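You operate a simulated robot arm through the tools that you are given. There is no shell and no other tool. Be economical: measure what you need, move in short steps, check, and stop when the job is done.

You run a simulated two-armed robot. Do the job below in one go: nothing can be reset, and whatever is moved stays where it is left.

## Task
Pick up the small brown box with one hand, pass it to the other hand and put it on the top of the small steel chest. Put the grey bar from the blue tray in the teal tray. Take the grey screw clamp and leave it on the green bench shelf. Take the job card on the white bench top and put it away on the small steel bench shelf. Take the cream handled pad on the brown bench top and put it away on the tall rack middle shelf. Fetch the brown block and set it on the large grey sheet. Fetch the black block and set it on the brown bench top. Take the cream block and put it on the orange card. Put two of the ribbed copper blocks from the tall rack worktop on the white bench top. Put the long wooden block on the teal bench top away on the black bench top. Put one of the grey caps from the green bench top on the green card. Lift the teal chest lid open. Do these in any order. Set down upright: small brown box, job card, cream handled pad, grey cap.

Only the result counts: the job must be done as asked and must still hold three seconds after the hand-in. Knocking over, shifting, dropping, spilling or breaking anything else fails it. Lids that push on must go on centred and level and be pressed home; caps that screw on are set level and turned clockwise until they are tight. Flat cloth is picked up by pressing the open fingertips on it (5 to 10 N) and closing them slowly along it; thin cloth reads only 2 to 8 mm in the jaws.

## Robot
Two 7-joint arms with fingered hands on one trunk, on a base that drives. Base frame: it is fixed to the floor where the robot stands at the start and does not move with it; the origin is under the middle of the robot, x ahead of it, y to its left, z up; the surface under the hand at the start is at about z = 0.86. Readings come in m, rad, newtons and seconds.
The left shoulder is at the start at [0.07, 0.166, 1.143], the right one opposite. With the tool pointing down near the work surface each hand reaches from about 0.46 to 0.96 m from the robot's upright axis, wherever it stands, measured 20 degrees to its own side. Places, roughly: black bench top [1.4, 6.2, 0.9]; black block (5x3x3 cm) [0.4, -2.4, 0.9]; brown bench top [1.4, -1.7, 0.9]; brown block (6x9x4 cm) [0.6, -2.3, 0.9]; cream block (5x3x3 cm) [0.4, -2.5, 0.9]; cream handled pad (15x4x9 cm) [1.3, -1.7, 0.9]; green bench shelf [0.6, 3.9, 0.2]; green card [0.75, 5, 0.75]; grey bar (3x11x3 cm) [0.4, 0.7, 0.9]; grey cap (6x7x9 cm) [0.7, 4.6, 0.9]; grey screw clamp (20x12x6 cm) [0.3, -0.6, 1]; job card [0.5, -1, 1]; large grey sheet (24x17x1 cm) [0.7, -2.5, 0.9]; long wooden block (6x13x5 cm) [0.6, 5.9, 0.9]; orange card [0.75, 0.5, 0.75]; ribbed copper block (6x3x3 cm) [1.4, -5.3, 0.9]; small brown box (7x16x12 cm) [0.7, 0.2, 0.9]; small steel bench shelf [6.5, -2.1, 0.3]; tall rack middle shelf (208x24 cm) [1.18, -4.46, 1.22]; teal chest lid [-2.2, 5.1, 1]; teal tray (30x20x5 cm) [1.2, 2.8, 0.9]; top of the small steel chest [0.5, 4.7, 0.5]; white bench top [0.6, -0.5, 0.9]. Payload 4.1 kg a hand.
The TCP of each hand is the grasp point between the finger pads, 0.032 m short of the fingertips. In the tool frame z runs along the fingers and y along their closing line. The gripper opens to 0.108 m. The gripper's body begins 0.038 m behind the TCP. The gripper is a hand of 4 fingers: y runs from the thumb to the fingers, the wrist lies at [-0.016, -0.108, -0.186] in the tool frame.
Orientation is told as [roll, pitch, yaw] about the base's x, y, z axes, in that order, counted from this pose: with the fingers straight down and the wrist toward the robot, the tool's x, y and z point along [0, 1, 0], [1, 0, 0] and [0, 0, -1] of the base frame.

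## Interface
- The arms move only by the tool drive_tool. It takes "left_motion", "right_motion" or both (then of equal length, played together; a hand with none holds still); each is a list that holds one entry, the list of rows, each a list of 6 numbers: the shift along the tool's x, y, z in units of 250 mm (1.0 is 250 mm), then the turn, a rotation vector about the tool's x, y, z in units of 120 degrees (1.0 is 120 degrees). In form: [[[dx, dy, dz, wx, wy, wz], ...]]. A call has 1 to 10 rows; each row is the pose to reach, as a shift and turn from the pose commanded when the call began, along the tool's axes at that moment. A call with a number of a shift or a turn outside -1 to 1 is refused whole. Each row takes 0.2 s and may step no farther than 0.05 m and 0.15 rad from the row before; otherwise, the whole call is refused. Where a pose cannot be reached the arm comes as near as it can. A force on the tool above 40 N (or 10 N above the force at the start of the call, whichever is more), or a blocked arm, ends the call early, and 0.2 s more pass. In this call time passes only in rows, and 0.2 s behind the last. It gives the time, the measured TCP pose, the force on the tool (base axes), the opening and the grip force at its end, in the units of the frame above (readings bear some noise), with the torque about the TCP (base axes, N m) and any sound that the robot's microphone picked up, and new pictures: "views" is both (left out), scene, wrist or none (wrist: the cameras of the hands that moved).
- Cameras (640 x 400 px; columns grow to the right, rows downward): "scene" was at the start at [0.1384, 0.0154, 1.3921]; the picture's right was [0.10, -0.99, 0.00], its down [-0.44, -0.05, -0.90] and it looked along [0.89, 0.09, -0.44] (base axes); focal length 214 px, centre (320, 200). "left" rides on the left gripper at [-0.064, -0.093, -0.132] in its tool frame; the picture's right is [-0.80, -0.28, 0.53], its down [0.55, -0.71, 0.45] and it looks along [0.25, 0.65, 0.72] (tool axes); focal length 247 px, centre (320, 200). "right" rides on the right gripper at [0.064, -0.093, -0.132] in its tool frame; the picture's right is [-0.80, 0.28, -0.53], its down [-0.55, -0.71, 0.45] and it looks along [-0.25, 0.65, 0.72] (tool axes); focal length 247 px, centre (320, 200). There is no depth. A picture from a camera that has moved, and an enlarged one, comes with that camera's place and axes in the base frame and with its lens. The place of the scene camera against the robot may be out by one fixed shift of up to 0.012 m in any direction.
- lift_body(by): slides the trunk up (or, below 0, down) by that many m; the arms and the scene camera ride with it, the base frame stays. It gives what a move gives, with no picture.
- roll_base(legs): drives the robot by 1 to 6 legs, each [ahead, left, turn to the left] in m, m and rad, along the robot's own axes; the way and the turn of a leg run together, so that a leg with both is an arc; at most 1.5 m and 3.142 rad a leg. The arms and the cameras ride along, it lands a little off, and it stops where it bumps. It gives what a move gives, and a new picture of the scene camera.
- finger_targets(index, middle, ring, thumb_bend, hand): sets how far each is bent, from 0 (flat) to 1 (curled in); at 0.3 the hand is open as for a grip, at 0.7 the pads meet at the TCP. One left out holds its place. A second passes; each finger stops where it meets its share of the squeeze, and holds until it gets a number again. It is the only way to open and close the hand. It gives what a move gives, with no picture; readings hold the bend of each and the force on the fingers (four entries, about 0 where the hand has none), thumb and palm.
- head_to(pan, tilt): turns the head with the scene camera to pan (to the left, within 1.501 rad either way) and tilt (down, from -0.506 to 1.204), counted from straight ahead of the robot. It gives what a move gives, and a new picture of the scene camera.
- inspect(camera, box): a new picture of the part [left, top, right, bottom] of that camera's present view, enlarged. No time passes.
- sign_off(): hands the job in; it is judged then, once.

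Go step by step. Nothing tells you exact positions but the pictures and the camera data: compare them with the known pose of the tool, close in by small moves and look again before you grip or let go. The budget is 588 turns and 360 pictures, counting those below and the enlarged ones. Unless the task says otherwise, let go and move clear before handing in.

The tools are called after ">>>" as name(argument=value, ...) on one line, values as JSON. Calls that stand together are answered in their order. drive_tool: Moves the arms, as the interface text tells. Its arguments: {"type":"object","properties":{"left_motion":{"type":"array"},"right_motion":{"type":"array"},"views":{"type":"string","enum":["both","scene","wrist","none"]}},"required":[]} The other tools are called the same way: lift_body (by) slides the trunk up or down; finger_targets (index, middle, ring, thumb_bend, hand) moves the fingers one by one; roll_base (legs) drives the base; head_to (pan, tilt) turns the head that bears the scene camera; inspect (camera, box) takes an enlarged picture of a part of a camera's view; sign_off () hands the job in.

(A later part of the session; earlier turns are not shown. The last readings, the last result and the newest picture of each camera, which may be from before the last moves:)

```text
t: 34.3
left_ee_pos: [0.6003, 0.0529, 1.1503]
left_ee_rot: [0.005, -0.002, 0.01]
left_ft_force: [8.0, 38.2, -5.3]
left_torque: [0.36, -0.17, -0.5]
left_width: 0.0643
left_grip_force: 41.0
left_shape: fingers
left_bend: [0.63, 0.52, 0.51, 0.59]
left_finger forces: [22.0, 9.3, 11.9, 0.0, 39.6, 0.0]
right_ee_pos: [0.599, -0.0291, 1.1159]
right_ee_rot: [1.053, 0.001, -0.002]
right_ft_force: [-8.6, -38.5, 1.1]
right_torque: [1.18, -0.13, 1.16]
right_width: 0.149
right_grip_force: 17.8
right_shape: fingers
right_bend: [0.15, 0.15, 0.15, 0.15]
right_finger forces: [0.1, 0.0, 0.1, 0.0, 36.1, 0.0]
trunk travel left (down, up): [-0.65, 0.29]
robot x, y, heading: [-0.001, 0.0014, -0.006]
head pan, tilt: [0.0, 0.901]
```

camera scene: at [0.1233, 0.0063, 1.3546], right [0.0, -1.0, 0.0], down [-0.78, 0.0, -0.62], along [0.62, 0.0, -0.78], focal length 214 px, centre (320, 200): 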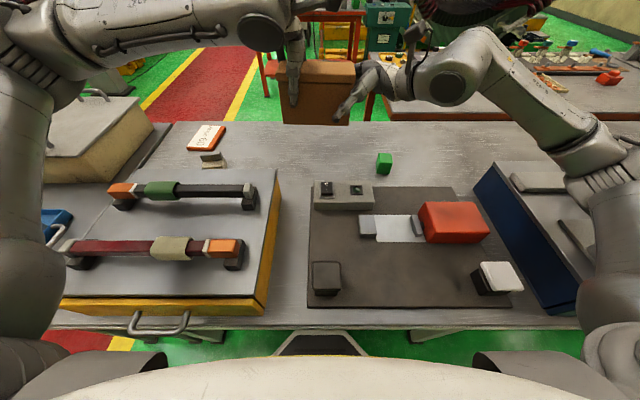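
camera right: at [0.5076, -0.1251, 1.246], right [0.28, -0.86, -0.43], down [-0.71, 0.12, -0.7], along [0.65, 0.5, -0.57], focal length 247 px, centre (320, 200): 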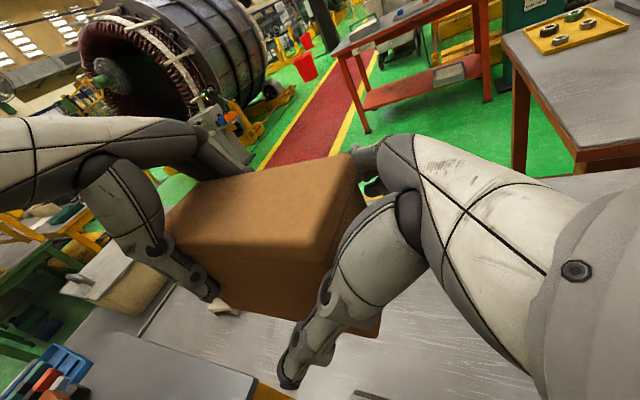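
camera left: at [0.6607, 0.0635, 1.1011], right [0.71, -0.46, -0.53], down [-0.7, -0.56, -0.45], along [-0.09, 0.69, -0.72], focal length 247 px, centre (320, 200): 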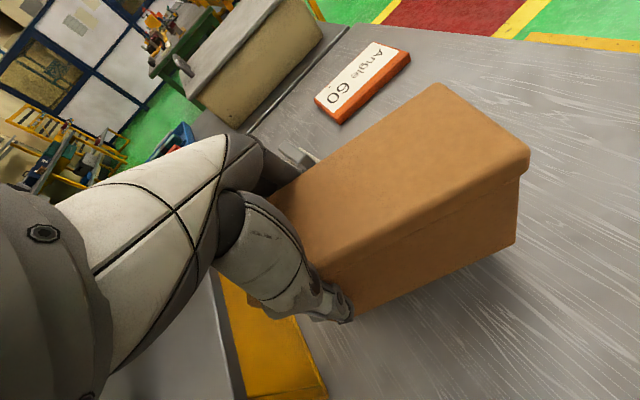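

The thumb base bears on the end face; I back off 12 mm and grip there.

>>> drive_tool(right_motion=[[[0, 0, -0.03, 0, 0, 0], [0, 0, -0.05, 0, 0, 0]]], views="none")

>>> finger_targets(hand="right", index=0.7, middle=0.7, ring=0.7, thumb_bend=0.7)

>>> inspect(camera="right", box=[0, 0, 640, 400])

>>> inspect(camera="scene", box=[220, 20, 420, 145])

```text
t: 34.9
left_ee_pos: [0.599, 0.0468, 1.1503]
left_ee_rot: [-0.004, 0.001, -0.002]
left_ft_force: [5.3, 0.7, -0.6]
left_torque: [-0.11, 0.04, 0.66]
left_width: 0.0641
left_grip_force: 45.8
left_shape: fingers
left_bend: [0.62, 0.53, 0.51, 0.59]
left_finger forces: [27.3, 9.1, 10.0, 0.0, 43.7, 0.0]
right_ee_pos: [0.599, -0.0357, 1.1238]
right_ee_rot: [1.053, 0.001, 0.004]
right_ft_force: [-5.8, 0.4, -1.7]
right_torque: [0.12, -0.22, -0.15]
right_width: 0.1475
right_grip_force: 3.1
right_shape: fingers
right_bend: [0.15, 0.15, 0.15, 0.15]
right_finger forces: [0.0, 0.0, 0.0, 0.0, 6.3, 0.0]
trunk travel left (down, up): [-0.65, 0.29]
robot x, y, heading: [-0.0001, -0.0023, 0.002]
head pan, tilt: [0.0, 0.901]
```

```text
t: 35.9
left_ee_pos: [0.5994, 0.05, 1.1502]
left_ee_rot: [0.0, -0.001, 0.001]
left_ft_force: [-3.3, -1.4, 1.3]
left_torque: [-0.25, -0.59, 0.87]
left_width: 0.0646
left_grip_force: 46.3
left_shape: fingers
left_bend: [0.59, 0.53, 0.51, 0.59]
left_finger forces: [26.0, 9.1, 9.8, 0.0, 48.2, 0.0]
right_ee_pos: [0.5993, -0.0381, 1.1221]
right_ee_rot: [1.052, -0.002, 0.001]
right_ft_force: [1.7, 1.3, -0.7]
right_torque: [-0.06, 0.61, -1.06]
right_width: 0.0644
right_grip_force: 57.8
right_shape: fingers
right_bend: [0.52, 0.53, 0.53, 0.64]
right_finger forces: [40.1, 10.1, 10.9, 0.0, 54.6, 0.0]
trunk travel left (down, up): [-0.65, 0.29]
robot x, y, heading: [-0.001, 0.0021, -0.004]
head pan, tilt: [0.0, 0.901]
```

```text
1.00 times, centred on (320, 200) of right (not enlarged: the box is as wide or as high as the picture)
camera zoom: at [0.5074, -0.1203, 1.2418], right [0.28, -0.86, -0.43], down [-0.71, 0.12, -0.7], along [0.65, 0.5, -0.57], focal length 247 px, centre (320, 200)
```

zoom: 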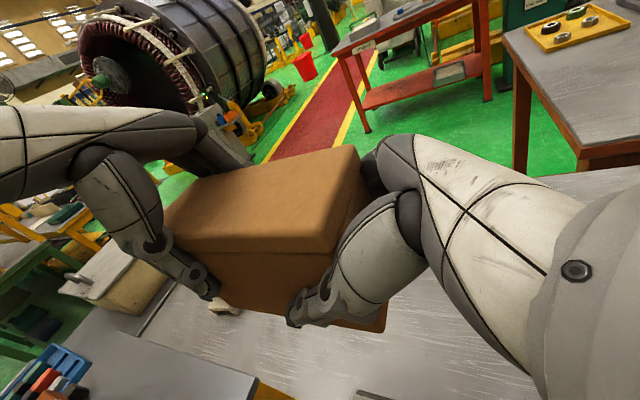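

```text
3.20 times, centred on (320, 82) of scene
camera zoom: at [0.123, 0.0059, 1.3546], right [0.0, -1.0, 0.0], down [-0.78, 0.0, -0.62], along [0.62, 0.0, -0.78], focal length 686 px, centre (320, 576)
```

zoom: 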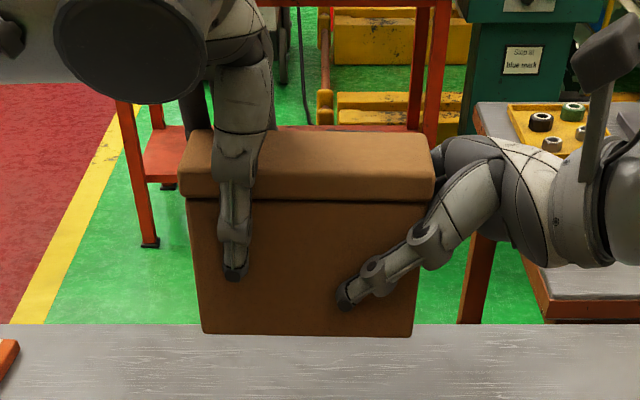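

Both hands hold the box firmly; I open the left and raise it clear.

>>> finger_targets(hand="left", index=0.15, middle=0.15, ring=0.15, thumb_bend=0.15)

>>> drive_tool(left_motion=[[[0, 0, -0.12, 0, 0, 0], [0, 0, -0.28, 0, 0, 0], [0, 0, -0.44, 0, 0, 0], [0.15, 0, -0.5, 0, 0, 0], [0.34, 0, -0.5, 0, 0, 0], [0.53, 0, -0.5, 0, 0, 0], [0.72, 0, -0.5, 0, 0, 0], [0.9, 0, -0.5, 0, 0, 0]]], views="scene")

```text
t: 36.9
left_ee_pos: [0.5991, 0.05, 1.1514]
left_ee_rot: [0.0, 0.001, 0.002]
left_ft_force: [0.4, -0.3, 1.0]
left_torque: [0.01, 0.01, 0.0]
left_width: 0.1447
left_grip_force: 0.8
left_shape: fingers
left_bend: [0.15, 0.15, 0.15, 0.15]
left_finger forces: [0.0, 0.0, 0.1, 0.0, 0.9, 0.1]
right_ee_pos: [0.5982, -0.0372, 1.1225]
right_ee_rot: [1.053, -0.001, 0.004]
right_ft_force: [1.1, 0.6, -1.5]
right_torque: [-0.24, -0.01, -0.03]
right_width: 0.0646
right_grip_force: 51.1
right_shape: fingers
right_bend: [0.57, 0.54, 0.53, 0.64]
right_finger forces: [30.4, 9.3, 10.8, 0.0, 51.6, 0.1]
trunk travel left (down, up): [-0.65, 0.29]
robot x, y, heading: [-0.0007, -0.001, -0.002]
head pan, tilt: [0.0, 0.901]
```

```text
t: 38.7
left_ee_pos: [0.5979, 0.2764, 1.2728]
left_ee_rot: [-0.001, 0.001, 0.003]
left_ft_force: [-0.3, 0.6, 0.0]
left_torque: [0.0, -0.05, -0.03]
left_width: 0.1446
left_grip_force: 0.0
left_shape: fingers
left_bend: [0.15, 0.15, 0.15, 0.15]
left_finger forces: [0.0, 0.0, 0.0, 0.0, 0.0, 0.1]
right_ee_pos: [0.5986, -0.0369, 1.1226]
right_ee_rot: [1.049, -0.001, 0.003]
right_ft_force: [0.6, 0.5, -0.6]
right_torque: [-0.12, 0.01, -0.01]
right_width: 0.0642
right_grip_force: 50.5
right_shape: fingers
right_bend: [0.58, 0.54, 0.53, 0.64]
right_finger forces: [30.6, 9.1, 10.7, 0.0, 52.0, 0.1]
trunk travel left (down, up): [-0.65, 0.29]
robot x, y, heading: [-0.0002, -0.001, 0.002]
head pan, tilt: [0.0, 0.901]
camera scene: at [0.1225, 0.0079, 1.3547], right [0.0, -1.0, 0.0], down [-0.78, 0.0, -0.62], along [0.62, 0.0, -0.78], focal length 214 px, centre (320, 200)
```

scene: 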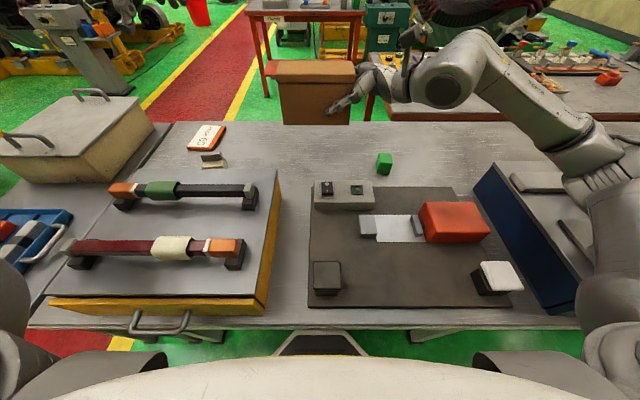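

Hand-over done. I raise the box a bit and drive half a metre left to see the blue tray with the grey bar.

>>> drive_tool(right_motion=[[[0.07, 0, -0.04, 0, 0, 0], [0.14, 0, -0.08, 0, 0, 0], [0.21, 0, -0.12, 0, 0, 0], [0.28, 0, -0.16, 0, 0, 0]]], views="none")

>>> roll_base(legs=[[0, 0.55, 0]])

```text
t: 39.7
left_ee_pos: [0.5984, 0.2754, 1.274]
left_ee_rot: [0.0, 0.0, 0.001]
left_ft_force: [0.0, 0.3, -0.8]
left_torque: [0.0, 0.0, 0.0]
left_width: 0.1448
left_grip_force: 0.1
left_shape: fingers
left_bend: [0.15, 0.15, 0.15, 0.15]
left_finger forces: [0.1, 0.0, 0.0, 0.0, 0.0, 0.0]
right_ee_pos: [0.5969, -0.0383, 1.2045]
right_ee_rot: [1.054, 0.0, 0.001]
right_ft_force: [-0.1, -0.4, -3.3]
right_torque: [-0.13, -0.02, -0.03]
right_width: 0.0642
right_grip_force: 50.7
right_shape: fingers
right_bend: [0.58, 0.54, 0.53, 0.64]
right_finger forces: [30.7, 9.1, 10.7, 0.0, 51.4, 0.0]
trunk travel left (down, up): [-0.65, 0.29]
robot x, y, heading: [-0.0, 0.0001, 0.001]
head pan, tilt: [0.0, 0.901]
```

```text
t: 42.0
left_ee_pos: [0.6057, 0.6199, 1.271]
left_ee_rot: [-0.004, 0.005, -0.024]
left_ft_force: [0.8, 0.4, -0.9]
left_torque: [-0.07, 0.01, -0.04]
left_width: 0.1446
left_grip_force: 0.1
left_shape: fingers
left_bend: [0.15, 0.15, 0.15, 0.15]
left_finger forces: [0.1, 0.1, 0.1, 0.1, 0.0, 0.1]
right_ee_pos: [0.5923, 0.3065, 1.2021]
right_ee_rot: [1.046, 0.004, -0.028]
right_ft_force: [-0.7, 1.0, -2.5]
right_torque: [-0.15, 0.0, -0.02]
right_width: 0.0641
right_grip_force: 50.2
right_shape: fingers
right_bend: [0.59, 0.54, 0.53, 0.64]
right_finger forces: [30.2, 9.1, 10.7, 0.1, 51.0, 0.0]
trunk travel left (down, up): [-0.65, 0.29]
robot x, y, heading: [-0.0021, 0.357, -0.036]
head pan, tilt: [0.0, 0.901]
stopped in leg 1: the robot was blocked; the commanded pose is now the measured one
camera scene: at [0.1199, 0.3657, 1.3544], right [-0.03, -1.0, 0.0], down [-0.78, 0.02, -0.62], along [0.62, -0.02, -0.78], focal length 214 px, centre (320, 200)
```

scene: 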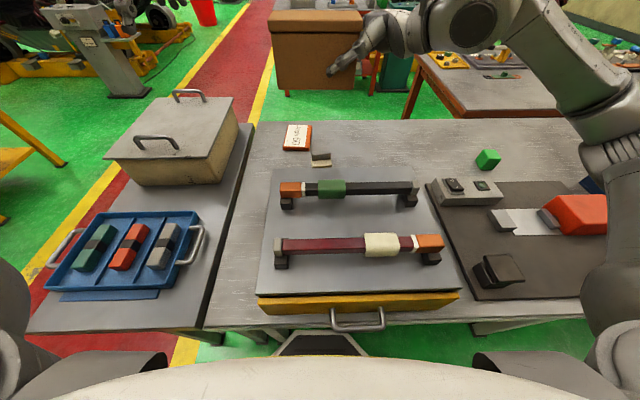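

The base bumped (likely a bench leg beneath the top), nothing visibly moved. I back off 0.3 m, straighten and go a bit left so the bar is well in reach.

>>> roll_base(legs=[[-0.3, 0, 0], [0, 0.15, 0.036]])

```text
t: 45.1
left_ee_pos: [0.2965, 0.7977, 1.2735]
left_ee_rot: [0.0, 0.005, 0.009]
left_ft_force: [1.0, -0.9, 0.4]
left_torque: [0.01, -0.01, 0.0]
left_width: 0.1449
left_grip_force: 0.0
left_shape: fingers
left_bend: [0.15, 0.15, 0.15, 0.15]
left_finger forces: [0.0, 0.0, 0.0, 0.0, 0.1, 0.0]
right_ee_pos: [0.2985, 0.483, 1.2025]
right_ee_rot: [1.051, 0.001, 0.009]
right_ft_force: [0.2, 0.0, -3.1]
right_torque: [-0.12, -0.03, -0.03]
right_width: 0.0641
right_grip_force: 50.5
right_shape: fingers
right_bend: [0.59, 0.54, 0.53, 0.64]
right_finger forces: [30.4, 9.1, 10.7, 0.0, 50.8, 0.0]
trunk travel left (down, up): [-0.65, 0.29]
robot x, y, heading: [-0.3009, 0.5184, 0.011]
head pan, tilt: [0.0, 0.901]
camera scene: at [-0.1774, 0.5241, 1.3546], right [0.01, -1.0, 0.0], down [-0.78, -0.01, -0.62], along [0.62, 0.01, -0.78], focal length 214 px, centre (320, 200)
```

scene: 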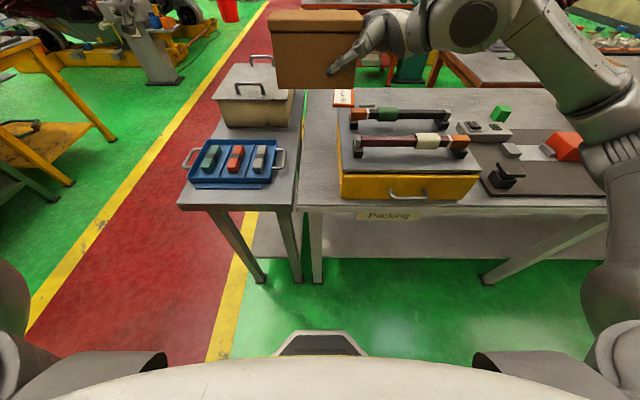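

Now I zoom in on the tray.

>>> inspect(camera="scene", box=[160, 120, 320, 220])

>>> inspect(camera="left", box=[0, 0, 640, 400])

```text
4.00 times, centred on (240, 170) of scene
camera zoom: at [-0.1774, 0.5241, 1.3546], right [0.01, -1.0, 0.0], down [-0.78, -0.01, -0.62], along [0.62, 0.01, -0.78], focal length 858 px, centre (640, 320)
```

zoom: 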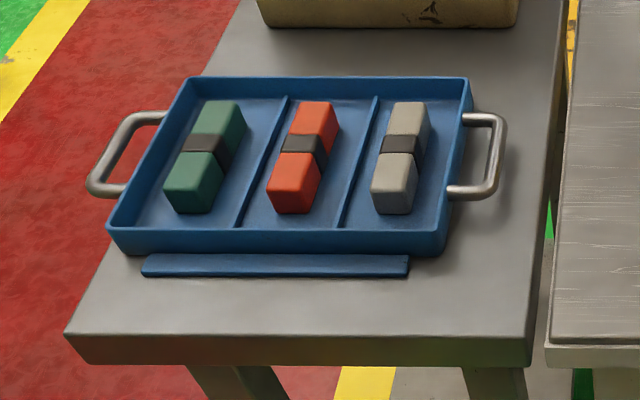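

```text
1.00 times, centred on (320, 200) of left (not enlarged: the box is as wide or as high as the picture)
camera zoom: at [0.2052, 0.7321, 1.4043], right [-0.28, -0.8, -0.53], down [-0.71, 0.54, -0.45], along [0.64, 0.26, -0.72], focal length 247 px, centre (320, 200)
```

zoom: 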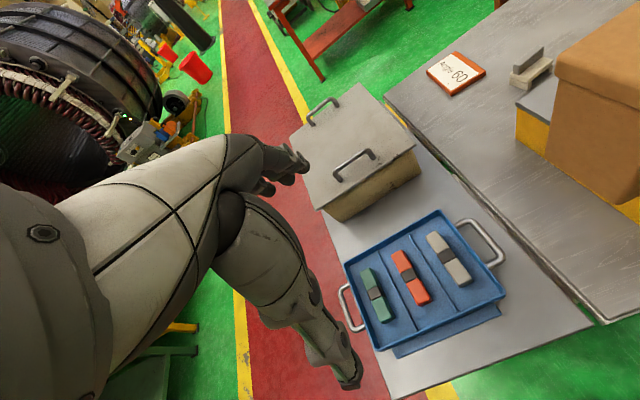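

The grey bar lies along x at about [0.352, 0.72]. I preshape the left hand narrower and move over it with the hand turned.

>>> finger_targets(hand="left", index=0.5, middle=0.5, ring=0.5, thumb_bend=0.5)

>>> drive_tool(left_motion=[[[-0.031, 0.022, 0.06, 0, 0, -0.0697], [-0.062, 0.044, 0.12, 0, 0, -0.1394], [-0.094, 0.066, 0.18, 0, 0, -0.209], [-0.125, 0.088, 0.24, 0, 0, -0.279], [-0.156, 0.11, 0.3, 0, 0, -0.3485], [-0.187, 0.132, 0.36, 0, 0, -0.418], [-0.218, 0.154, 0.42, 0, 0, -0.488], [-0.25, 0.176, 0.48, 0, 0, -0.5576], [-0.281, 0.198, 0.54, 0, 0, -0.627], [-0.312, 0.22, 0.6, 0, 0, -0.697]]], views="both")

```text
t: 46.1
left_ee_pos: [0.2955, 0.7964, 1.2733]
left_ee_rot: [0.0, 0.004, 0.011]
left_ft_force: [-0.2, -0.2, -0.3]
left_torque: [-0.03, -0.01, 0.02]
left_width: 0.0561
left_grip_force: 0.1
left_shape: fingers
left_bend: [0.5, 0.5, 0.5, 0.5]
left_finger forces: [0.1, 0.0, 0.0, 0.1, 0.0, 0.0]
right_ee_pos: [0.2971, 0.4842, 1.2047]
right_ee_rot: [1.051, 0.003, 0.01]
right_ft_force: [-0.3, -0.5, -3.1]
right_torque: [-0.13, 0.0, 0.0]
right_width: 0.0642
right_grip_force: 50.5
right_shape: fingers
right_bend: [0.59, 0.54, 0.53, 0.64]
right_finger forces: [30.3, 9.0, 10.7, 0.1, 50.9, 0.1]
trunk travel left (down, up): [-0.65, 0.29]
robot x, y, heading: [-0.2965, 0.5167, 0.013]
head pan, tilt: [0.0, 0.901]
```

```text
t: 48.3
left_ee_pos: [0.3524, 0.7211, 1.1243]
left_ee_rot: [0.002, 0.001, 1.472]
left_ft_force: [0.1, -0.7, -0.8]
left_torque: [0.02, -0.02, -0.01]
left_width: 0.0563
left_grip_force: 0.0
left_shape: fingers
left_bend: [0.5, 0.5, 0.5, 0.5]
left_finger forces: [0.0, 0.0, 0.0, 0.0, 0.0, 0.0]
right_ee_pos: [0.2994, 0.4837, 1.2021]
right_ee_rot: [1.049, 0.003, 0.01]
right_ft_force: [3.9, -2.3, -9.2]
right_torque: [-0.83, -0.07, -0.28]
right_width: 0.0643
right_grip_force: 46.5
right_shape: fingers
right_bend: [0.59, 0.54, 0.53, 0.63]
right_finger forces: [27.5, 9.5, 11.1, 0.0, 45.5, 0.0]
trunk travel left (down, up): [-0.65, 0.29]
robot x, y, heading: [-0.3035, 0.5171, 0.01]
head pan, tilt: [0.0, 0.901]
camera scene: at [-0.1768, 0.5238, 1.3545], right [0.01, -1.0, 0.0], down [-0.78, -0.01, -0.62], along [0.62, 0.01, -0.78], focal length 214 px, centre (320, 200)
camera left: at [0.4087, 0.6231, 1.2551], right [0.77, -0.36, -0.53], down [-0.62, -0.65, -0.45], along [-0.19, 0.67, -0.72], focal length 247 px, centre (320, 200)
```

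scene: 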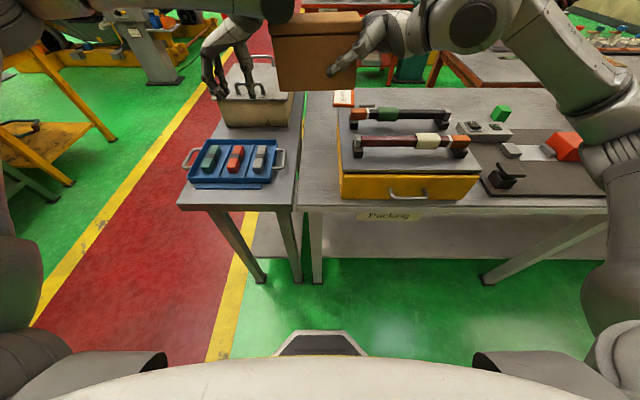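
left: 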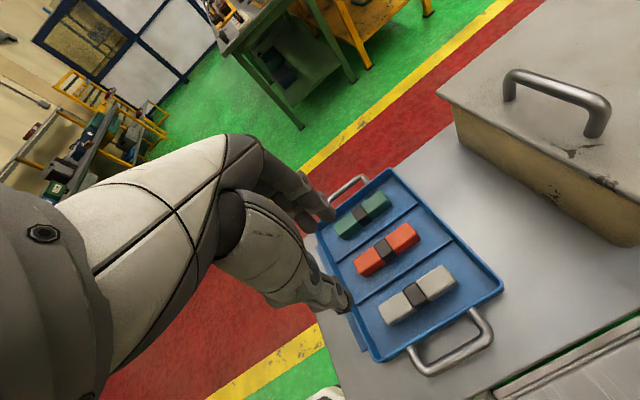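

The left wrist is brushing the held box; I move the right hand away by 12 cm.

>>> drive_tool(right_motion=[[[-0.06, 0, -0.15, 0, 0, 0], [-0.12, 0, -0.3, 0, 0, 0], [-0.17, 0, -0.456, 0, 0, 0]]], views="none")

>>> inspect(camera="right", box=[0, 0, 640, 400])

>>> inspect(camera="left", box=[300, 150, 540, 300])

```text
t: 49.1
left_ee_pos: [0.3504, 0.7202, 1.1246]
left_ee_rot: [0.002, 0.0, 1.472]
left_ft_force: [0.1, -0.4, 0.1]
left_torque: [-0.01, -0.05, 0.02]
left_width: 0.0562
left_grip_force: 0.1
left_shape: fingers
left_bend: [0.5, 0.5, 0.5, 0.5]
left_finger forces: [0.1, 0.0, 0.0, 0.1, 0.0, 0.0]
right_ee_pos: [0.2967, 0.3628, 1.2235]
right_ee_rot: [1.051, 0.0, 0.01]
right_ft_force: [-0.6, -0.2, -2.8]
right_torque: [-0.14, -0.03, -0.01]
right_width: 0.0639
right_grip_force: 45.7
right_shape: fingers
right_bend: [0.64, 0.54, 0.54, 0.63]
right_finger forces: [26.8, 8.3, 10.3, 0.0, 46.1, 0.0]
trunk travel left (down, up): [-0.65, 0.29]
robot x, y, heading: [-0.2999, 0.5162, 0.011]
head pan, tilt: [0.0, 0.901]
```

```text
1.00 times, centred on (320, 200) of right (not enlarged: the box is as wide or as high as the picture)
camera zoom: at [0.2059, 0.2795, 1.3416], right [0.29, -0.85, -0.43], down [-0.71, 0.11, -0.7], along [0.64, 0.51, -0.57], focal length 247 px, centre (320, 200)
```

zoom: 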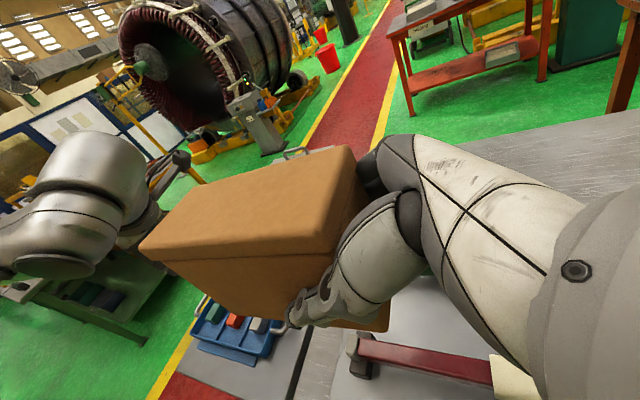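

```text
2.67 times, centred on (420, 225) of left
camera zoom: at [0.4068, 0.6229, 1.2556], right [0.76, -0.36, -0.53], down [-0.62, -0.65, -0.45], along [-0.18, 0.67, -0.72], focal length 659 px, centre (53, 133)
```

zoom: 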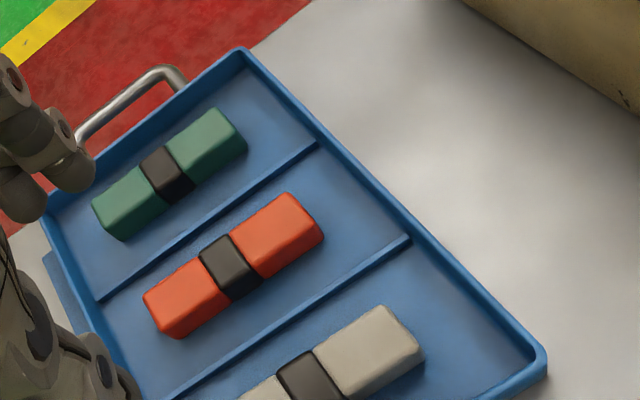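

Box still held well. I go lower over the bar.

>>> drive_tool(left_motion=[[[-0.025, -0.008, 0.12, 0, 0, -0.01], [-0.05, -0.016, 0.24, 0, 0, -0.02], [-0.05, -0.016, 0.38, 0, 0, -0.028], [-0.05, -0.016, 0.5, 0, 0, -0.028]]], views="wrist")

```text
t: 50.1
left_ee_pos: [0.3629, 0.7163, 0.9979]
left_ee_rot: [0.004, 0.001, 1.529]
left_ft_force: [0.3, -0.6, -0.9]
left_torque: [0.0, 0.03, -0.05]
left_width: 0.0562
left_grip_force: 0.1
left_shape: fingers
left_bend: [0.5, 0.5, 0.5, 0.5]
left_finger forces: [0.0, 0.0, 0.0, 0.1, 0.0, 0.1]
right_ee_pos: [0.2988, 0.364, 1.2218]
right_ee_rot: [1.052, 0.003, 0.012]
right_ft_force: [-0.3, -1.0, -2.2]
right_torque: [-0.14, -0.03, 0.03]
right_width: 0.0639
right_grip_force: 45.7
right_shape: fingers
right_bend: [0.64, 0.54, 0.54, 0.63]
right_finger forces: [26.7, 8.3, 10.3, 0.0, 46.0, 0.0]
trunk travel left (down, up): [-0.65, 0.29]
robot x, y, heading: [-0.2997, 0.5172, 0.012]
head pan, tilt: [0.0, 0.901]
camera left: at [0.4245, 0.6216, 1.1282], right [0.78, -0.32, -0.53], down [-0.58, -0.68, -0.45], along [-0.22, 0.66, -0.72], focal length 247 px, centre (320, 200)
```

left: 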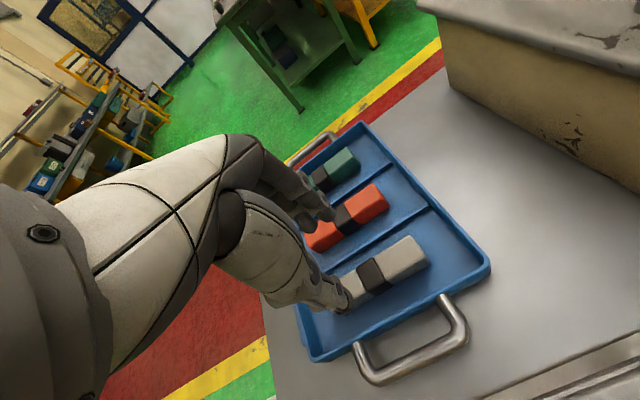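

Bar centre is about [0.372, 0.712]. I narrow slightly, align, and lower to just over it.

>>> finger_targets(hand="left", index=0.53, middle=0.53, ring=0.53, thumb_bend=0.53)

>>> drive_tool(left_motion=[[[-0.037, -0.0145, 0.05, 0, 0, -0.02], [-0.037, -0.0145, 0.15, 0, 0, -0.02], [-0.037, -0.0145, 0.26, 0, 0, -0.02]]], views="wrist")

```text
t: 51.1
left_ee_pos: [0.362, 0.7165, 0.9976]
left_ee_rot: [0.003, 0.001, 1.53]
left_ft_force: [-0.1, 0.2, -0.8]
left_torque: [-0.03, -0.01, 0.01]
left_width: 0.0483
left_grip_force: 0.1
left_shape: fingers
left_bend: [0.53, 0.53, 0.53, 0.53]
left_finger forces: [0.0, 0.1, 0.1, 0.0, 0.1, 0.0]
right_ee_pos: [0.2976, 0.3644, 1.2214]
right_ee_rot: [1.052, 0.001, 0.011]
right_ft_force: [-0.7, -0.5, -3.1]
right_torque: [-0.15, 0.0, 0.01]
right_width: 0.064
right_grip_force: 46.2
right_shape: fingers
right_bend: [0.64, 0.54, 0.54, 0.63]
right_finger forces: [26.8, 8.3, 10.3, 0.0, 46.0, 0.0]
trunk travel left (down, up): [-0.65, 0.29]
robot x, y, heading: [-0.3026, 0.5191, 0.008]
head pan, tilt: [0.0, 0.901]
```

```text
t: 51.9
left_ee_pos: [0.3722, 0.7107, 0.9328]
left_ee_rot: [0.002, -0.001, 1.571]
left_ft_force: [-0.1, 0.3, 0.2]
left_torque: [-0.03, 0.02, 0.02]
left_width: 0.0481
left_grip_force: 0.1
left_shape: fingers
left_bend: [0.53, 0.53, 0.53, 0.53]
left_finger forces: [0.0, 0.0, 0.0, 0.1, 0.0, 0.0]
right_ee_pos: [0.2989, 0.3649, 1.2204]
right_ee_rot: [1.052, 0.001, 0.009]
right_ft_force: [-0.3, -0.7, -2.4]
right_torque: [-0.15, -0.02, 0.02]
right_width: 0.0643
right_grip_force: 45.4
right_shape: fingers
right_bend: [0.64, 0.54, 0.54, 0.63]
right_finger forces: [26.8, 8.4, 10.2, 0.0, 46.0, 0.1]
trunk travel left (down, up): [-0.65, 0.29]
robot x, y, heading: [-0.3022, 0.5174, 0.006]
head pan, tilt: [0.0, 0.901]
camera left: at [0.4375, 0.6186, 1.0635], right [0.8, -0.28, -0.53], down [-0.55, -0.71, -0.45], along [-0.25, 0.65, -0.72], focal length 247 px, centre (320, 200)
```

left: 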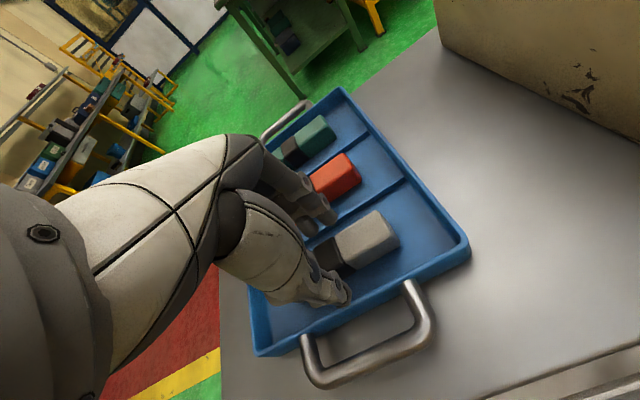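

Well centred; lowering the last 25 mm.

>>> drive_tool(left_motion=[[[0, 0, 0.04, 0, 0, 0], [0, 0, 0.075, 0, 0, 0], [0, 0, 0.1, 0, 0, 0]]], views="wrist")

```text
t: 52.5
left_ee_pos: [0.3735, 0.71, 0.9253]
left_ee_rot: [-0.017, -0.003, 1.571]
left_ft_force: [-5.5, 1.8, 24.3]
left_torque: [-0.89, 0.27, -0.28]
left_width: 0.0495
left_grip_force: 11.7
left_shape: fingers
left_bend: [0.53, 0.53, 0.53, 0.53]
left_finger forces: [0.0, 0.1, 0.0, 0.0, 23.6, 0.0]
right_ee_pos: [0.2966, 0.3619, 1.2222]
right_ee_rot: [1.051, 0.001, 0.01]
right_ft_force: [0.6, -0.1, -3.4]
right_torque: [-0.1, -0.03, -0.01]
right_width: 0.0642
right_grip_force: 46.2
right_shape: fingers
right_bend: [0.64, 0.54, 0.54, 0.63]
right_finger forces: [26.8, 8.4, 10.3, 0.0, 46.0, 0.0]
trunk travel left (down, up): [-0.65, 0.29]
robot x, y, heading: [-0.2997, 0.5181, 0.008]
head pan, tilt: [0.0, 0.901]
stopped in row 3 (left hand): the force on the tool passed its limit at 46 N (the readings are from after the stop); the commanded pose is now the measured one
camera left: at [0.4377, 0.6182, 1.0567], right [0.81, -0.28, -0.52], down [-0.54, -0.71, -0.46], along [-0.24, 0.65, -0.72], focal length 247 px, centre (320, 200)
```

left: 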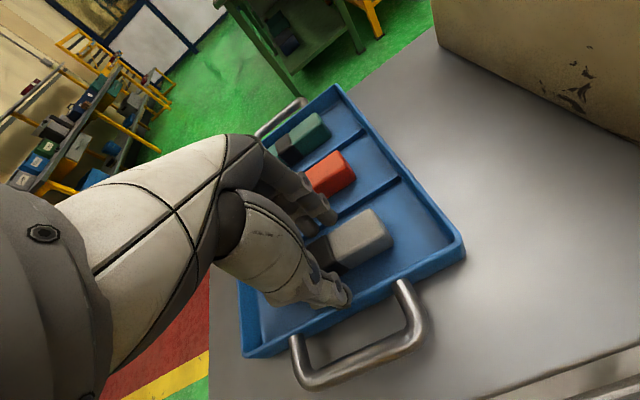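

The thumb hit the tray wall; I raise, narrow the hand a bit more and shift slightly toward the divider.

>>> drive_tool(left_motion=[[[0, 0, -0.04, 0, 0, 0], [0, 0, -0.1, 0.008, 0, 0]]], views="none")

>>> finger_targets(hand="left", index=0.55, middle=0.55, ring=0.55, thumb_bend=0.57)

>>> inspect(camera="left", box=[230, 80, 470, 230])

>>> inspect(camera="left", box=[230, 200, 470, 350])

```text
t: 53.1
left_ee_pos: [0.3724, 0.7111, 0.9468]
left_ee_rot: [-0.011, 0.019, 1.572]
left_ft_force: [0.3, -0.4, 0.1]
left_torque: [0.01, -0.04, 0.0]
left_width: 0.0481
left_grip_force: 0.1
left_shape: fingers
left_bend: [0.53, 0.53, 0.53, 0.53]
left_finger forces: [0.0, 0.0, 0.0, 0.0, 0.1, 0.0]
right_ee_pos: [0.2973, 0.3638, 1.221]
right_ee_rot: [1.053, 0.0, 0.01]
right_ft_force: [0.0, 0.0, -2.0]
right_torque: [-0.11, -0.01, 0.02]
right_width: 0.0642
right_grip_force: 46.2
right_shape: fingers
right_bend: [0.64, 0.54, 0.54, 0.63]
right_finger forces: [26.7, 8.3, 10.3, 0.0, 46.1, 0.0]
trunk travel left (down, up): [-0.65, 0.29]
robot x, y, heading: [-0.3016, 0.5182, 0.006]
head pan, tilt: [0.0, 0.901]
```

```text
t: 54.1
left_ee_pos: [0.3738, 0.7115, 0.9466]
left_ee_rot: [-0.01, 0.019, 1.572]
left_ft_force: [0.2, 0.1, 0.6]
left_torque: [-0.01, 0.0, 0.05]
left_width: 0.0413
left_grip_force: 0.1
left_shape: fingers
left_bend: [0.55, 0.55, 0.55, 0.56]
left_finger forces: [0.1, 0.0, 0.0, 0.0, 0.0, 0.0]
right_ee_pos: [0.298, 0.364, 1.2216]
right_ee_rot: [1.053, -0.001, 0.011]
right_ft_force: [-0.2, -0.4, -3.3]
right_torque: [-0.14, -0.04, 0.02]
right_width: 0.0644
right_grip_force: 45.2
right_shape: fingers
right_bend: [0.64, 0.54, 0.54, 0.63]
right_finger forces: [26.8, 8.3, 10.3, 0.0, 46.2, 0.1]
trunk travel left (down, up): [-0.65, 0.29]
robot x, y, heading: [-0.3029, 0.5176, 0.011]
head pan, tilt: [0.0, 0.901]
```

```text
2.67 times, centred on (350, 155) of left
camera zoom: at [0.4378, 0.621, 1.0797], right [0.8, -0.29, -0.52], down [-0.54, -0.71, -0.44], along [-0.24, 0.64, -0.73], focal length 659 px, centre (240, 320)
```

zoom: 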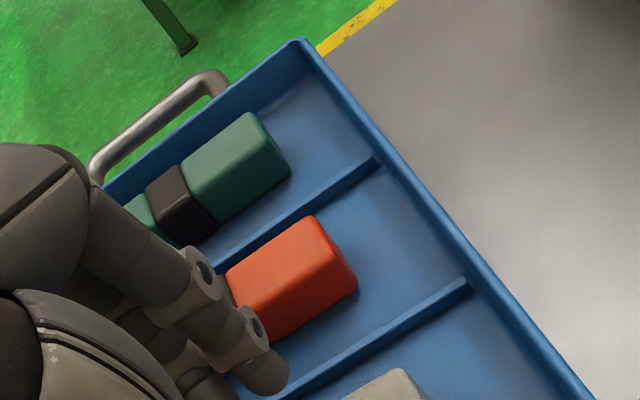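

```text
2.67 times, centred on (350, 275) of left
camera zoom: at [0.4378, 0.621, 1.0797], right [0.8, -0.29, -0.52], down [-0.54, -0.71, -0.44], along [-0.24, 0.64, -0.73], focal length 659 px, centre (240, 0)
```

zoom: 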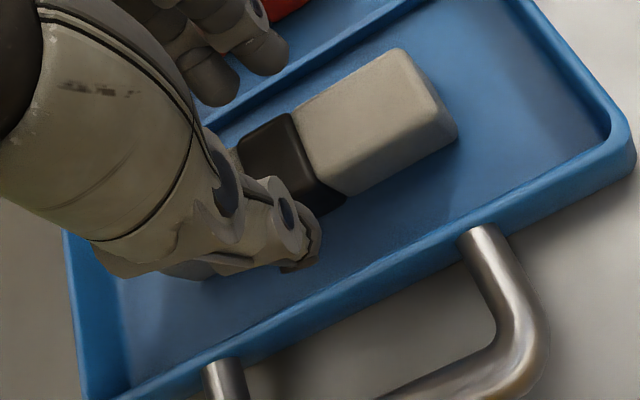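

I shift 4 mm toward the divider and try the descent gently.

>>> drive_tool(left_motion=[[[0, 0.016, 0.03, -0.004, 0, 0], [0, 0.016, 0.06, -0.008, 0, 0], [0, 0.016, 0.08, -0.008, 0, 0], [0, 0.016, 0.1, -0.008, 0, 0]]], views="none")

```text
t: 55.1
left_ee_pos: [0.3762, 0.7146, 0.9209]
left_ee_rot: [-0.009, 0.0, 1.573]
left_ft_force: [-0.8, -0.1, 0.6]
left_torque: [-0.01, 0.0, 0.05]
left_width: 0.0414
left_grip_force: 0.1
left_shape: fingers
left_bend: [0.55, 0.55, 0.55, 0.56]
left_finger forces: [0.1, 0.0, 0.0, 0.0, 0.0, 0.1]
right_ee_pos: [0.2961, 0.3636, 1.2217]
right_ee_rot: [1.053, 0.001, 0.011]
right_ft_force: [0.1, -0.4, -2.7]
right_torque: [-0.13, -0.01, 0.0]
right_width: 0.0641
right_grip_force: 46.0
right_shape: fingers
right_bend: [0.64, 0.54, 0.54, 0.63]
right_finger forces: [26.6, 8.3, 10.3, 0.0, 46.0, 0.0]
trunk travel left (down, up): [-0.65, 0.29]
robot x, y, heading: [-0.2996, 0.5185, 0.011]
head pan, tilt: [0.0, 0.901]
```

No contact yet; a further 12 mm.

>>> drive_tool(left_motion=[[[0, 0, 0.02, 0, 0, 0], [0, 0, 0.036, 0, 0, 0], [0, 0, 0.048, 0, 0, 0]]], views="wrist")

```text
t: 55.9
left_ee_pos: [0.376, 0.7144, 0.9089]
left_ee_rot: [-0.013, 0.001, 1.571]
left_ft_force: [0.0, -0.2, -1.5]
left_torque: [-0.02, 0.0, 0.0]
left_width: 0.0413
left_grip_force: 0.0
left_shape: fingers
left_bend: [0.55, 0.55, 0.55, 0.56]
left_finger forces: [0.1, 0.0, 0.0, 0.0, 0.0, 0.0]
right_ee_pos: [0.298, 0.3639, 1.2215]
right_ee_rot: [1.054, 0.002, 0.01]
right_ft_force: [-0.9, -0.5, -3.0]
right_torque: [-0.14, 0.01, -0.02]
right_width: 0.064
right_grip_force: 45.9
right_shape: fingers
right_bend: [0.64, 0.54, 0.54, 0.63]
right_finger forces: [26.6, 8.4, 10.3, 0.0, 45.9, 0.0]
trunk travel left (down, up): [-0.65, 0.29]
robot x, y, heading: [-0.3014, 0.5165, 0.01]
head pan, tilt: [0.0, 0.901]
camera left: at [0.4391, 0.6226, 1.0412], right [0.8, -0.28, -0.52], down [-0.54, -0.71, -0.45], along [-0.24, 0.65, -0.72], focal length 247 px, centre (320, 200)
```

left: 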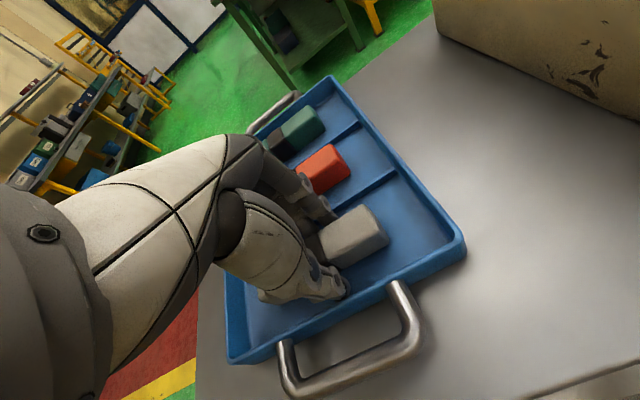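

Good depth without contact; I close on the bar and lift.

>>> finger_targets(hand="left", index=0.75, middle=0.75, ring=0.75, thumb_bend=0.75)

>>> drive_tool(left_motion=[[[0, 0, -0.05, 0, 0, 0], [0, 0, -0.15, 0, 0, 0], [0, 0, -0.3, 0, 0, 0], [0, 0, -0.45, 0, 0, 0], [0, 0, -0.6, 0, 0, 0]]], views="wrist")

```text
t: 56.9
left_ee_pos: [0.3766, 0.7153, 0.909]
left_ee_rot: [-0.012, 0.0, 1.573]
left_ft_force: [0.5, 3.1, 0.7]
left_torque: [0.04, -0.05, 0.02]
left_width: 0.026
left_grip_force: 26.5
left_shape: fingers
left_bend: [0.73, 0.73, 0.73, 0.6]
left_finger forces: [9.6, 8.2, 7.6, 0.0, 28.0, 0.0]
right_ee_pos: [0.2986, 0.3642, 1.2221]
right_ee_rot: [1.05, 0.002, 0.01]
right_ft_force: [-0.7, -0.1, -3.1]
right_torque: [-0.14, 0.0, -0.03]
right_width: 0.0643
right_grip_force: 46.0
right_shape: fingers
right_bend: [0.64, 0.54, 0.54, 0.63]
right_finger forces: [26.7, 8.4, 10.3, 0.0, 46.0, 0.1]
trunk travel left (down, up): [-0.65, 0.29]
robot x, y, heading: [-0.3004, 0.5144, 0.008]
head pan, tilt: [0.0, 0.901]
```

```text
t: 58.1
left_ee_pos: [0.3711, 0.7135, 1.0595]
left_ee_rot: [-0.012, 0.0, 1.574]
left_ft_force: [-0.5, -0.4, -1.8]
left_torque: [0.04, -0.02, 0.0]
left_width: 0.0259
left_grip_force: 22.8
left_shape: fingers
left_bend: [0.73, 0.73, 0.73, 0.6]
left_finger forces: [8.7, 7.1, 7.4, 0.0, 23.6, 0.0]
right_ee_pos: [0.2968, 0.3628, 1.2229]
right_ee_rot: [1.053, -0.002, 0.012]
right_ft_force: [0.8, -0.1, -2.9]
right_torque: [-0.15, -0.03, 0.0]
right_width: 0.0642
right_grip_force: 45.6
right_shape: fingers
right_bend: [0.64, 0.54, 0.54, 0.63]
right_finger forces: [26.7, 8.3, 10.4, 0.0, 46.1, 0.1]
trunk travel left (down, up): [-0.65, 0.29]
robot x, y, heading: [-0.3014, 0.5171, 0.009]
head pan, tilt: [0.0, 0.901]
camera left: at [0.4348, 0.6209, 1.1907], right [0.8, -0.28, -0.52], down [-0.54, -0.71, -0.45], along [-0.24, 0.65, -0.72], focal length 247 px, centre (320, 200)
```

left: 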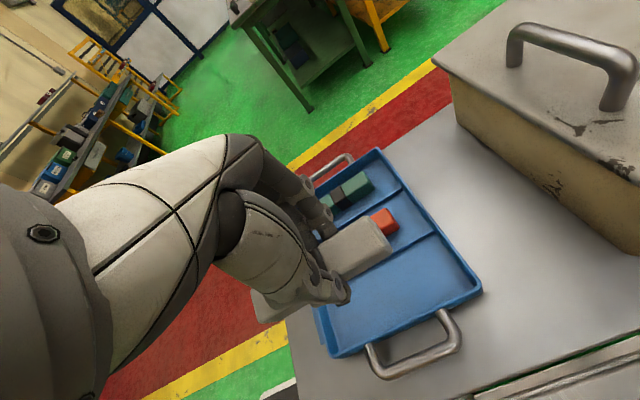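

The bar is held. I raise the left hand and look left and around to plan the drive to the teal tray.

>>> drive_tool(left_motion=[[[0, 0, -0.15, 0, 0, 0], [0, 0, -0.3, 0, 0, 0], [0, 0, -0.45, 0, 0, 0], [0, 0, -0.56, 0, 0, 0]]], views="none")

>>> head_to(pan=0.9, tilt=0.35)

>>> head_to(pan=1.5, tilt=0.45)

```text
t: 59.1
left_ee_pos: [0.3707, 0.7161, 1.1974]
left_ee_rot: [-0.011, -0.001, 1.574]
left_ft_force: [0.5, 0.2, -1.3]
left_torque: [0.02, -0.05, 0.0]
left_width: 0.0259
left_grip_force: 23.2
left_shape: fingers
left_bend: [0.73, 0.73, 0.73, 0.6]
left_finger forces: [8.7, 6.9, 7.5, 0.1, 23.6, 0.0]
right_ee_pos: [0.2971, 0.3636, 1.2223]
right_ee_rot: [1.051, -0.001, 0.012]
right_ft_force: [-0.5, 0.6, -1.6]
right_torque: [-0.11, -0.04, 0.04]
right_width: 0.0642
right_grip_force: 45.8
right_shape: fingers
right_bend: [0.64, 0.54, 0.54, 0.63]
right_finger forces: [26.8, 8.2, 10.3, 0.0, 45.9, 0.0]
trunk travel left (down, up): [-0.65, 0.29]
robot x, y, heading: [-0.3033, 0.5164, 0.01]
head pan, tilt: [0.0, 0.901]
```

```text
t: 60.3
left_ee_pos: [0.372, 0.7171, 1.1962]
left_ee_rot: [-0.01, -0.002, 1.573]
left_ft_force: [-0.2, -0.3, -2.6]
left_torque: [-0.03, -0.01, 0.01]
left_width: 0.0261
left_grip_force: 23.1
left_shape: fingers
left_bend: [0.73, 0.73, 0.73, 0.6]
left_finger forces: [8.7, 7.0, 7.5, 0.1, 23.6, 0.0]
right_ee_pos: [0.2983, 0.3642, 1.2202]
right_ee_rot: [1.052, 0.0, 0.011]
right_ft_force: [0.1, -0.6, -2.9]
right_torque: [-0.13, -0.04, -0.01]
right_width: 0.0641
right_grip_force: 46.0
right_shape: fingers
right_bend: [0.64, 0.54, 0.54, 0.63]
right_finger forces: [26.7, 8.3, 10.4, 0.0, 46.1, 0.0]
trunk travel left (down, up): [-0.65, 0.29]
robot x, y, heading: [-0.3004, 0.5169, 0.008]
head pan, tilt: [0.901, 0.351]
camera scene: at [-0.1956, 0.5975, 1.4021], right [0.79, -0.62, 0.0], down [-0.21, -0.27, -0.94], along [0.58, 0.74, -0.34], focal length 214 px, centre (320, 200)
```

scene: 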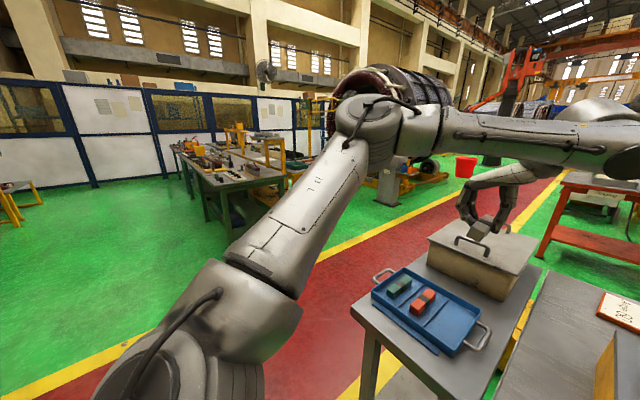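

```text
t: 61.3
left_ee_pos: [0.3724, 0.7163, 1.1966]
left_ee_rot: [-0.011, 0.001, 1.573]
left_ft_force: [0.3, 0.4, -0.7]
left_torque: [-0.01, -0.02, -0.01]
left_width: 0.0261
left_grip_force: 24.0
left_shape: fingers
left_bend: [0.73, 0.73, 0.73, 0.6]
left_finger forces: [8.7, 7.1, 7.5, 0.0, 23.6, 0.0]
right_ee_pos: [0.2977, 0.3637, 1.221]
right_ee_rot: [1.053, 0.003, 0.009]
right_ft_force: [0.0, -0.5, -3.1]
right_torque: [-0.13, -0.04, 0.0]
right_width: 0.0642
right_grip_force: 45.6
right_shape: fingers
right_bend: [0.64, 0.54, 0.54, 0.63]
right_finger forces: [26.7, 8.3, 10.3, 0.0, 46.1, 0.0]
trunk travel left (down, up): [-0.65, 0.29]
robot x, y, heading: [-0.3012, 0.5198, 0.013]
head pan, tilt: [1.499, 0.45]
camera scene: at [-0.247, 0.6158, 1.393], right [1.0, -0.06, 0.0], down [-0.03, -0.43, -0.9], along [0.06, 0.9, -0.44], focal length 214 px, centre (320, 200)
```

scene: 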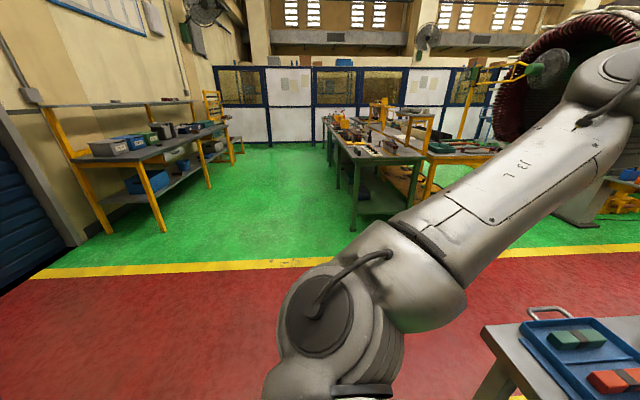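

I zoom in on the green bench area.

>>> inspect(camera="scene", box=[300, 70, 540, 220])

>>> inspect(camera="scene", box=[60, 60, 300, 210])

```text
2.67 times, centred on (420, 145) of scene
camera zoom: at [-0.247, 0.6158, 1.393], right [1.0, -0.06, 0.0], down [-0.03, -0.43, -0.9], along [0.06, 0.9, -0.44], focal length 572 px, centre (53, 347)
```

zoom: 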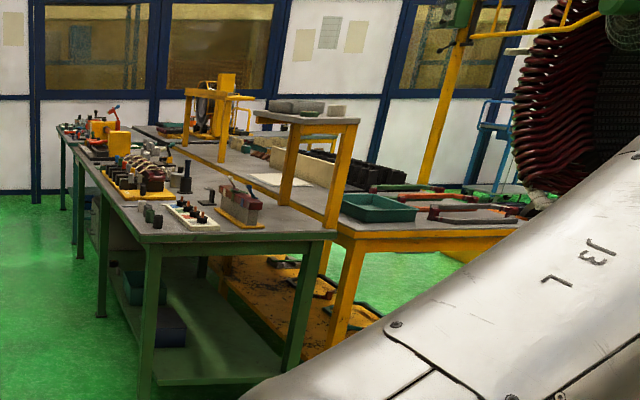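

```text
2.67 times, centred on (180, 135) of scene
camera zoom: at [-0.247, 0.6158, 1.393], right [1.0, -0.06, 0.0], down [-0.03, -0.43, -0.9], along [0.06, 0.9, -0.44], focal length 572 px, centre (693, 373)
```

zoom: 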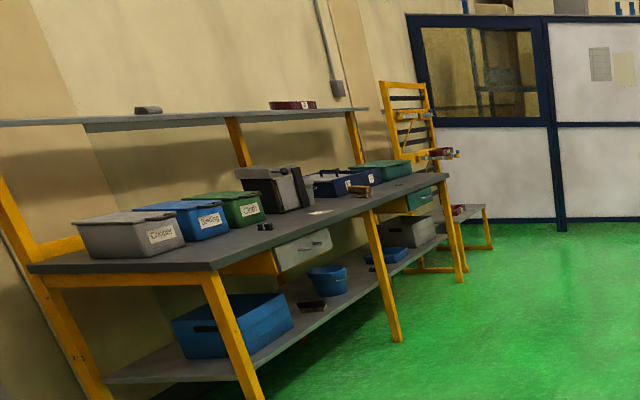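

The teal tray stands on the yellow bench's near end at about [1.16, 2.79]. I back off, turn left to face it and drive up the walkway.

>>> roll_base(legs=[[-0.4, 0, 0], [0, 0, 1.56], [1.05, 0, 0], [0, -1.1, 0], [0, -1.05, 0]])

>>> head_to(pan=0.15, tilt=0.6)

```text
t: 82.8
left_ee_pos: [1.2655, 2.2249, 1.1972]
left_ee_rot: [-0.011, 0.0, 3.127]
left_ft_force: [0.4, 0.2, -2.3]
left_torque: [0.02, 0.03, 0.0]
left_width: 0.0257
left_grip_force: 23.3
left_shape: fingers
left_bend: [0.73, 0.73, 0.73, 0.6]
left_finger forces: [8.8, 6.9, 7.3, 0.0, 23.3, 0.0]
right_ee_pos: [1.6163, 2.1461, 1.2202]
right_ee_rot: [1.054, 0.001, 1.566]
right_ft_force: [-0.7, 0.7, -3.5]
right_torque: [0.07, -0.17, -0.01]
right_width: 0.0635
right_grip_force: 43.1
right_shape: fingers
right_bend: [0.64, 0.55, 0.54, 0.62]
right_finger forces: [24.4, 8.0, 10.0, 0.1, 43.0, 0.0]
trunk travel left (down, up): [-0.65, 0.29]
robot x, y, heading: [1.4487, 1.5512, 1.561]
head pan, tilt: [1.499, 0.45]
camera scene: at [1.3585, 1.6141, 1.393], right [0.08, 1.0, 0.0], down [0.43, -0.04, -0.9], along [-0.9, 0.07, -0.44], focal length 214 px, centre (320, 200)
```

scene: 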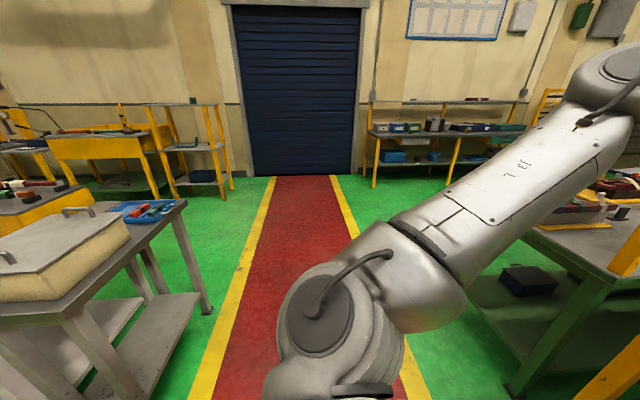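

```text
t: 84.3
left_ee_pos: [1.2645, 2.2259, 1.1974]
left_ee_rot: [-0.011, 0.001, 3.128]
left_ft_force: [-0.6, -0.3, -1.8]
left_torque: [0.01, 0.01, -0.01]
left_width: 0.0259
left_grip_force: 23.5
left_shape: fingers
left_bend: [0.73, 0.73, 0.73, 0.6]
left_finger forces: [8.8, 7.0, 7.3, 0.0, 23.3, 0.0]
right_ee_pos: [1.6154, 2.1465, 1.2211]
right_ee_rot: [1.053, 0.003, 1.566]
right_ft_force: [-0.5, 0.5, -3.3]
right_torque: [0.02, -0.15, 0.01]
right_width: 0.0636
right_grip_force: 42.8
right_shape: fingers
right_bend: [0.64, 0.55, 0.54, 0.62]
right_finger forces: [24.5, 8.0, 10.1, 0.1, 43.1, 0.1]
trunk travel left (down, up): [-0.65, 0.29]
robot x, y, heading: [1.4539, 1.5474, 1.559]
head pan, tilt: [0.15, 0.6]
camera scene: at [1.4375, 1.6943, 1.3794], right [0.99, 0.14, 0.0], down [0.08, -0.56, -0.82], along [-0.12, 0.82, -0.57], focal length 214 px, centre (320, 200)
```

scene: 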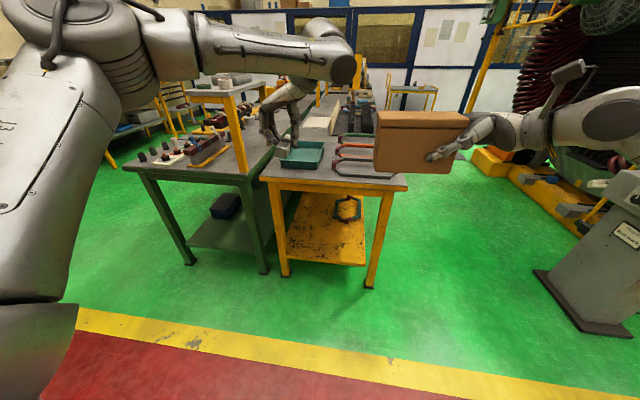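

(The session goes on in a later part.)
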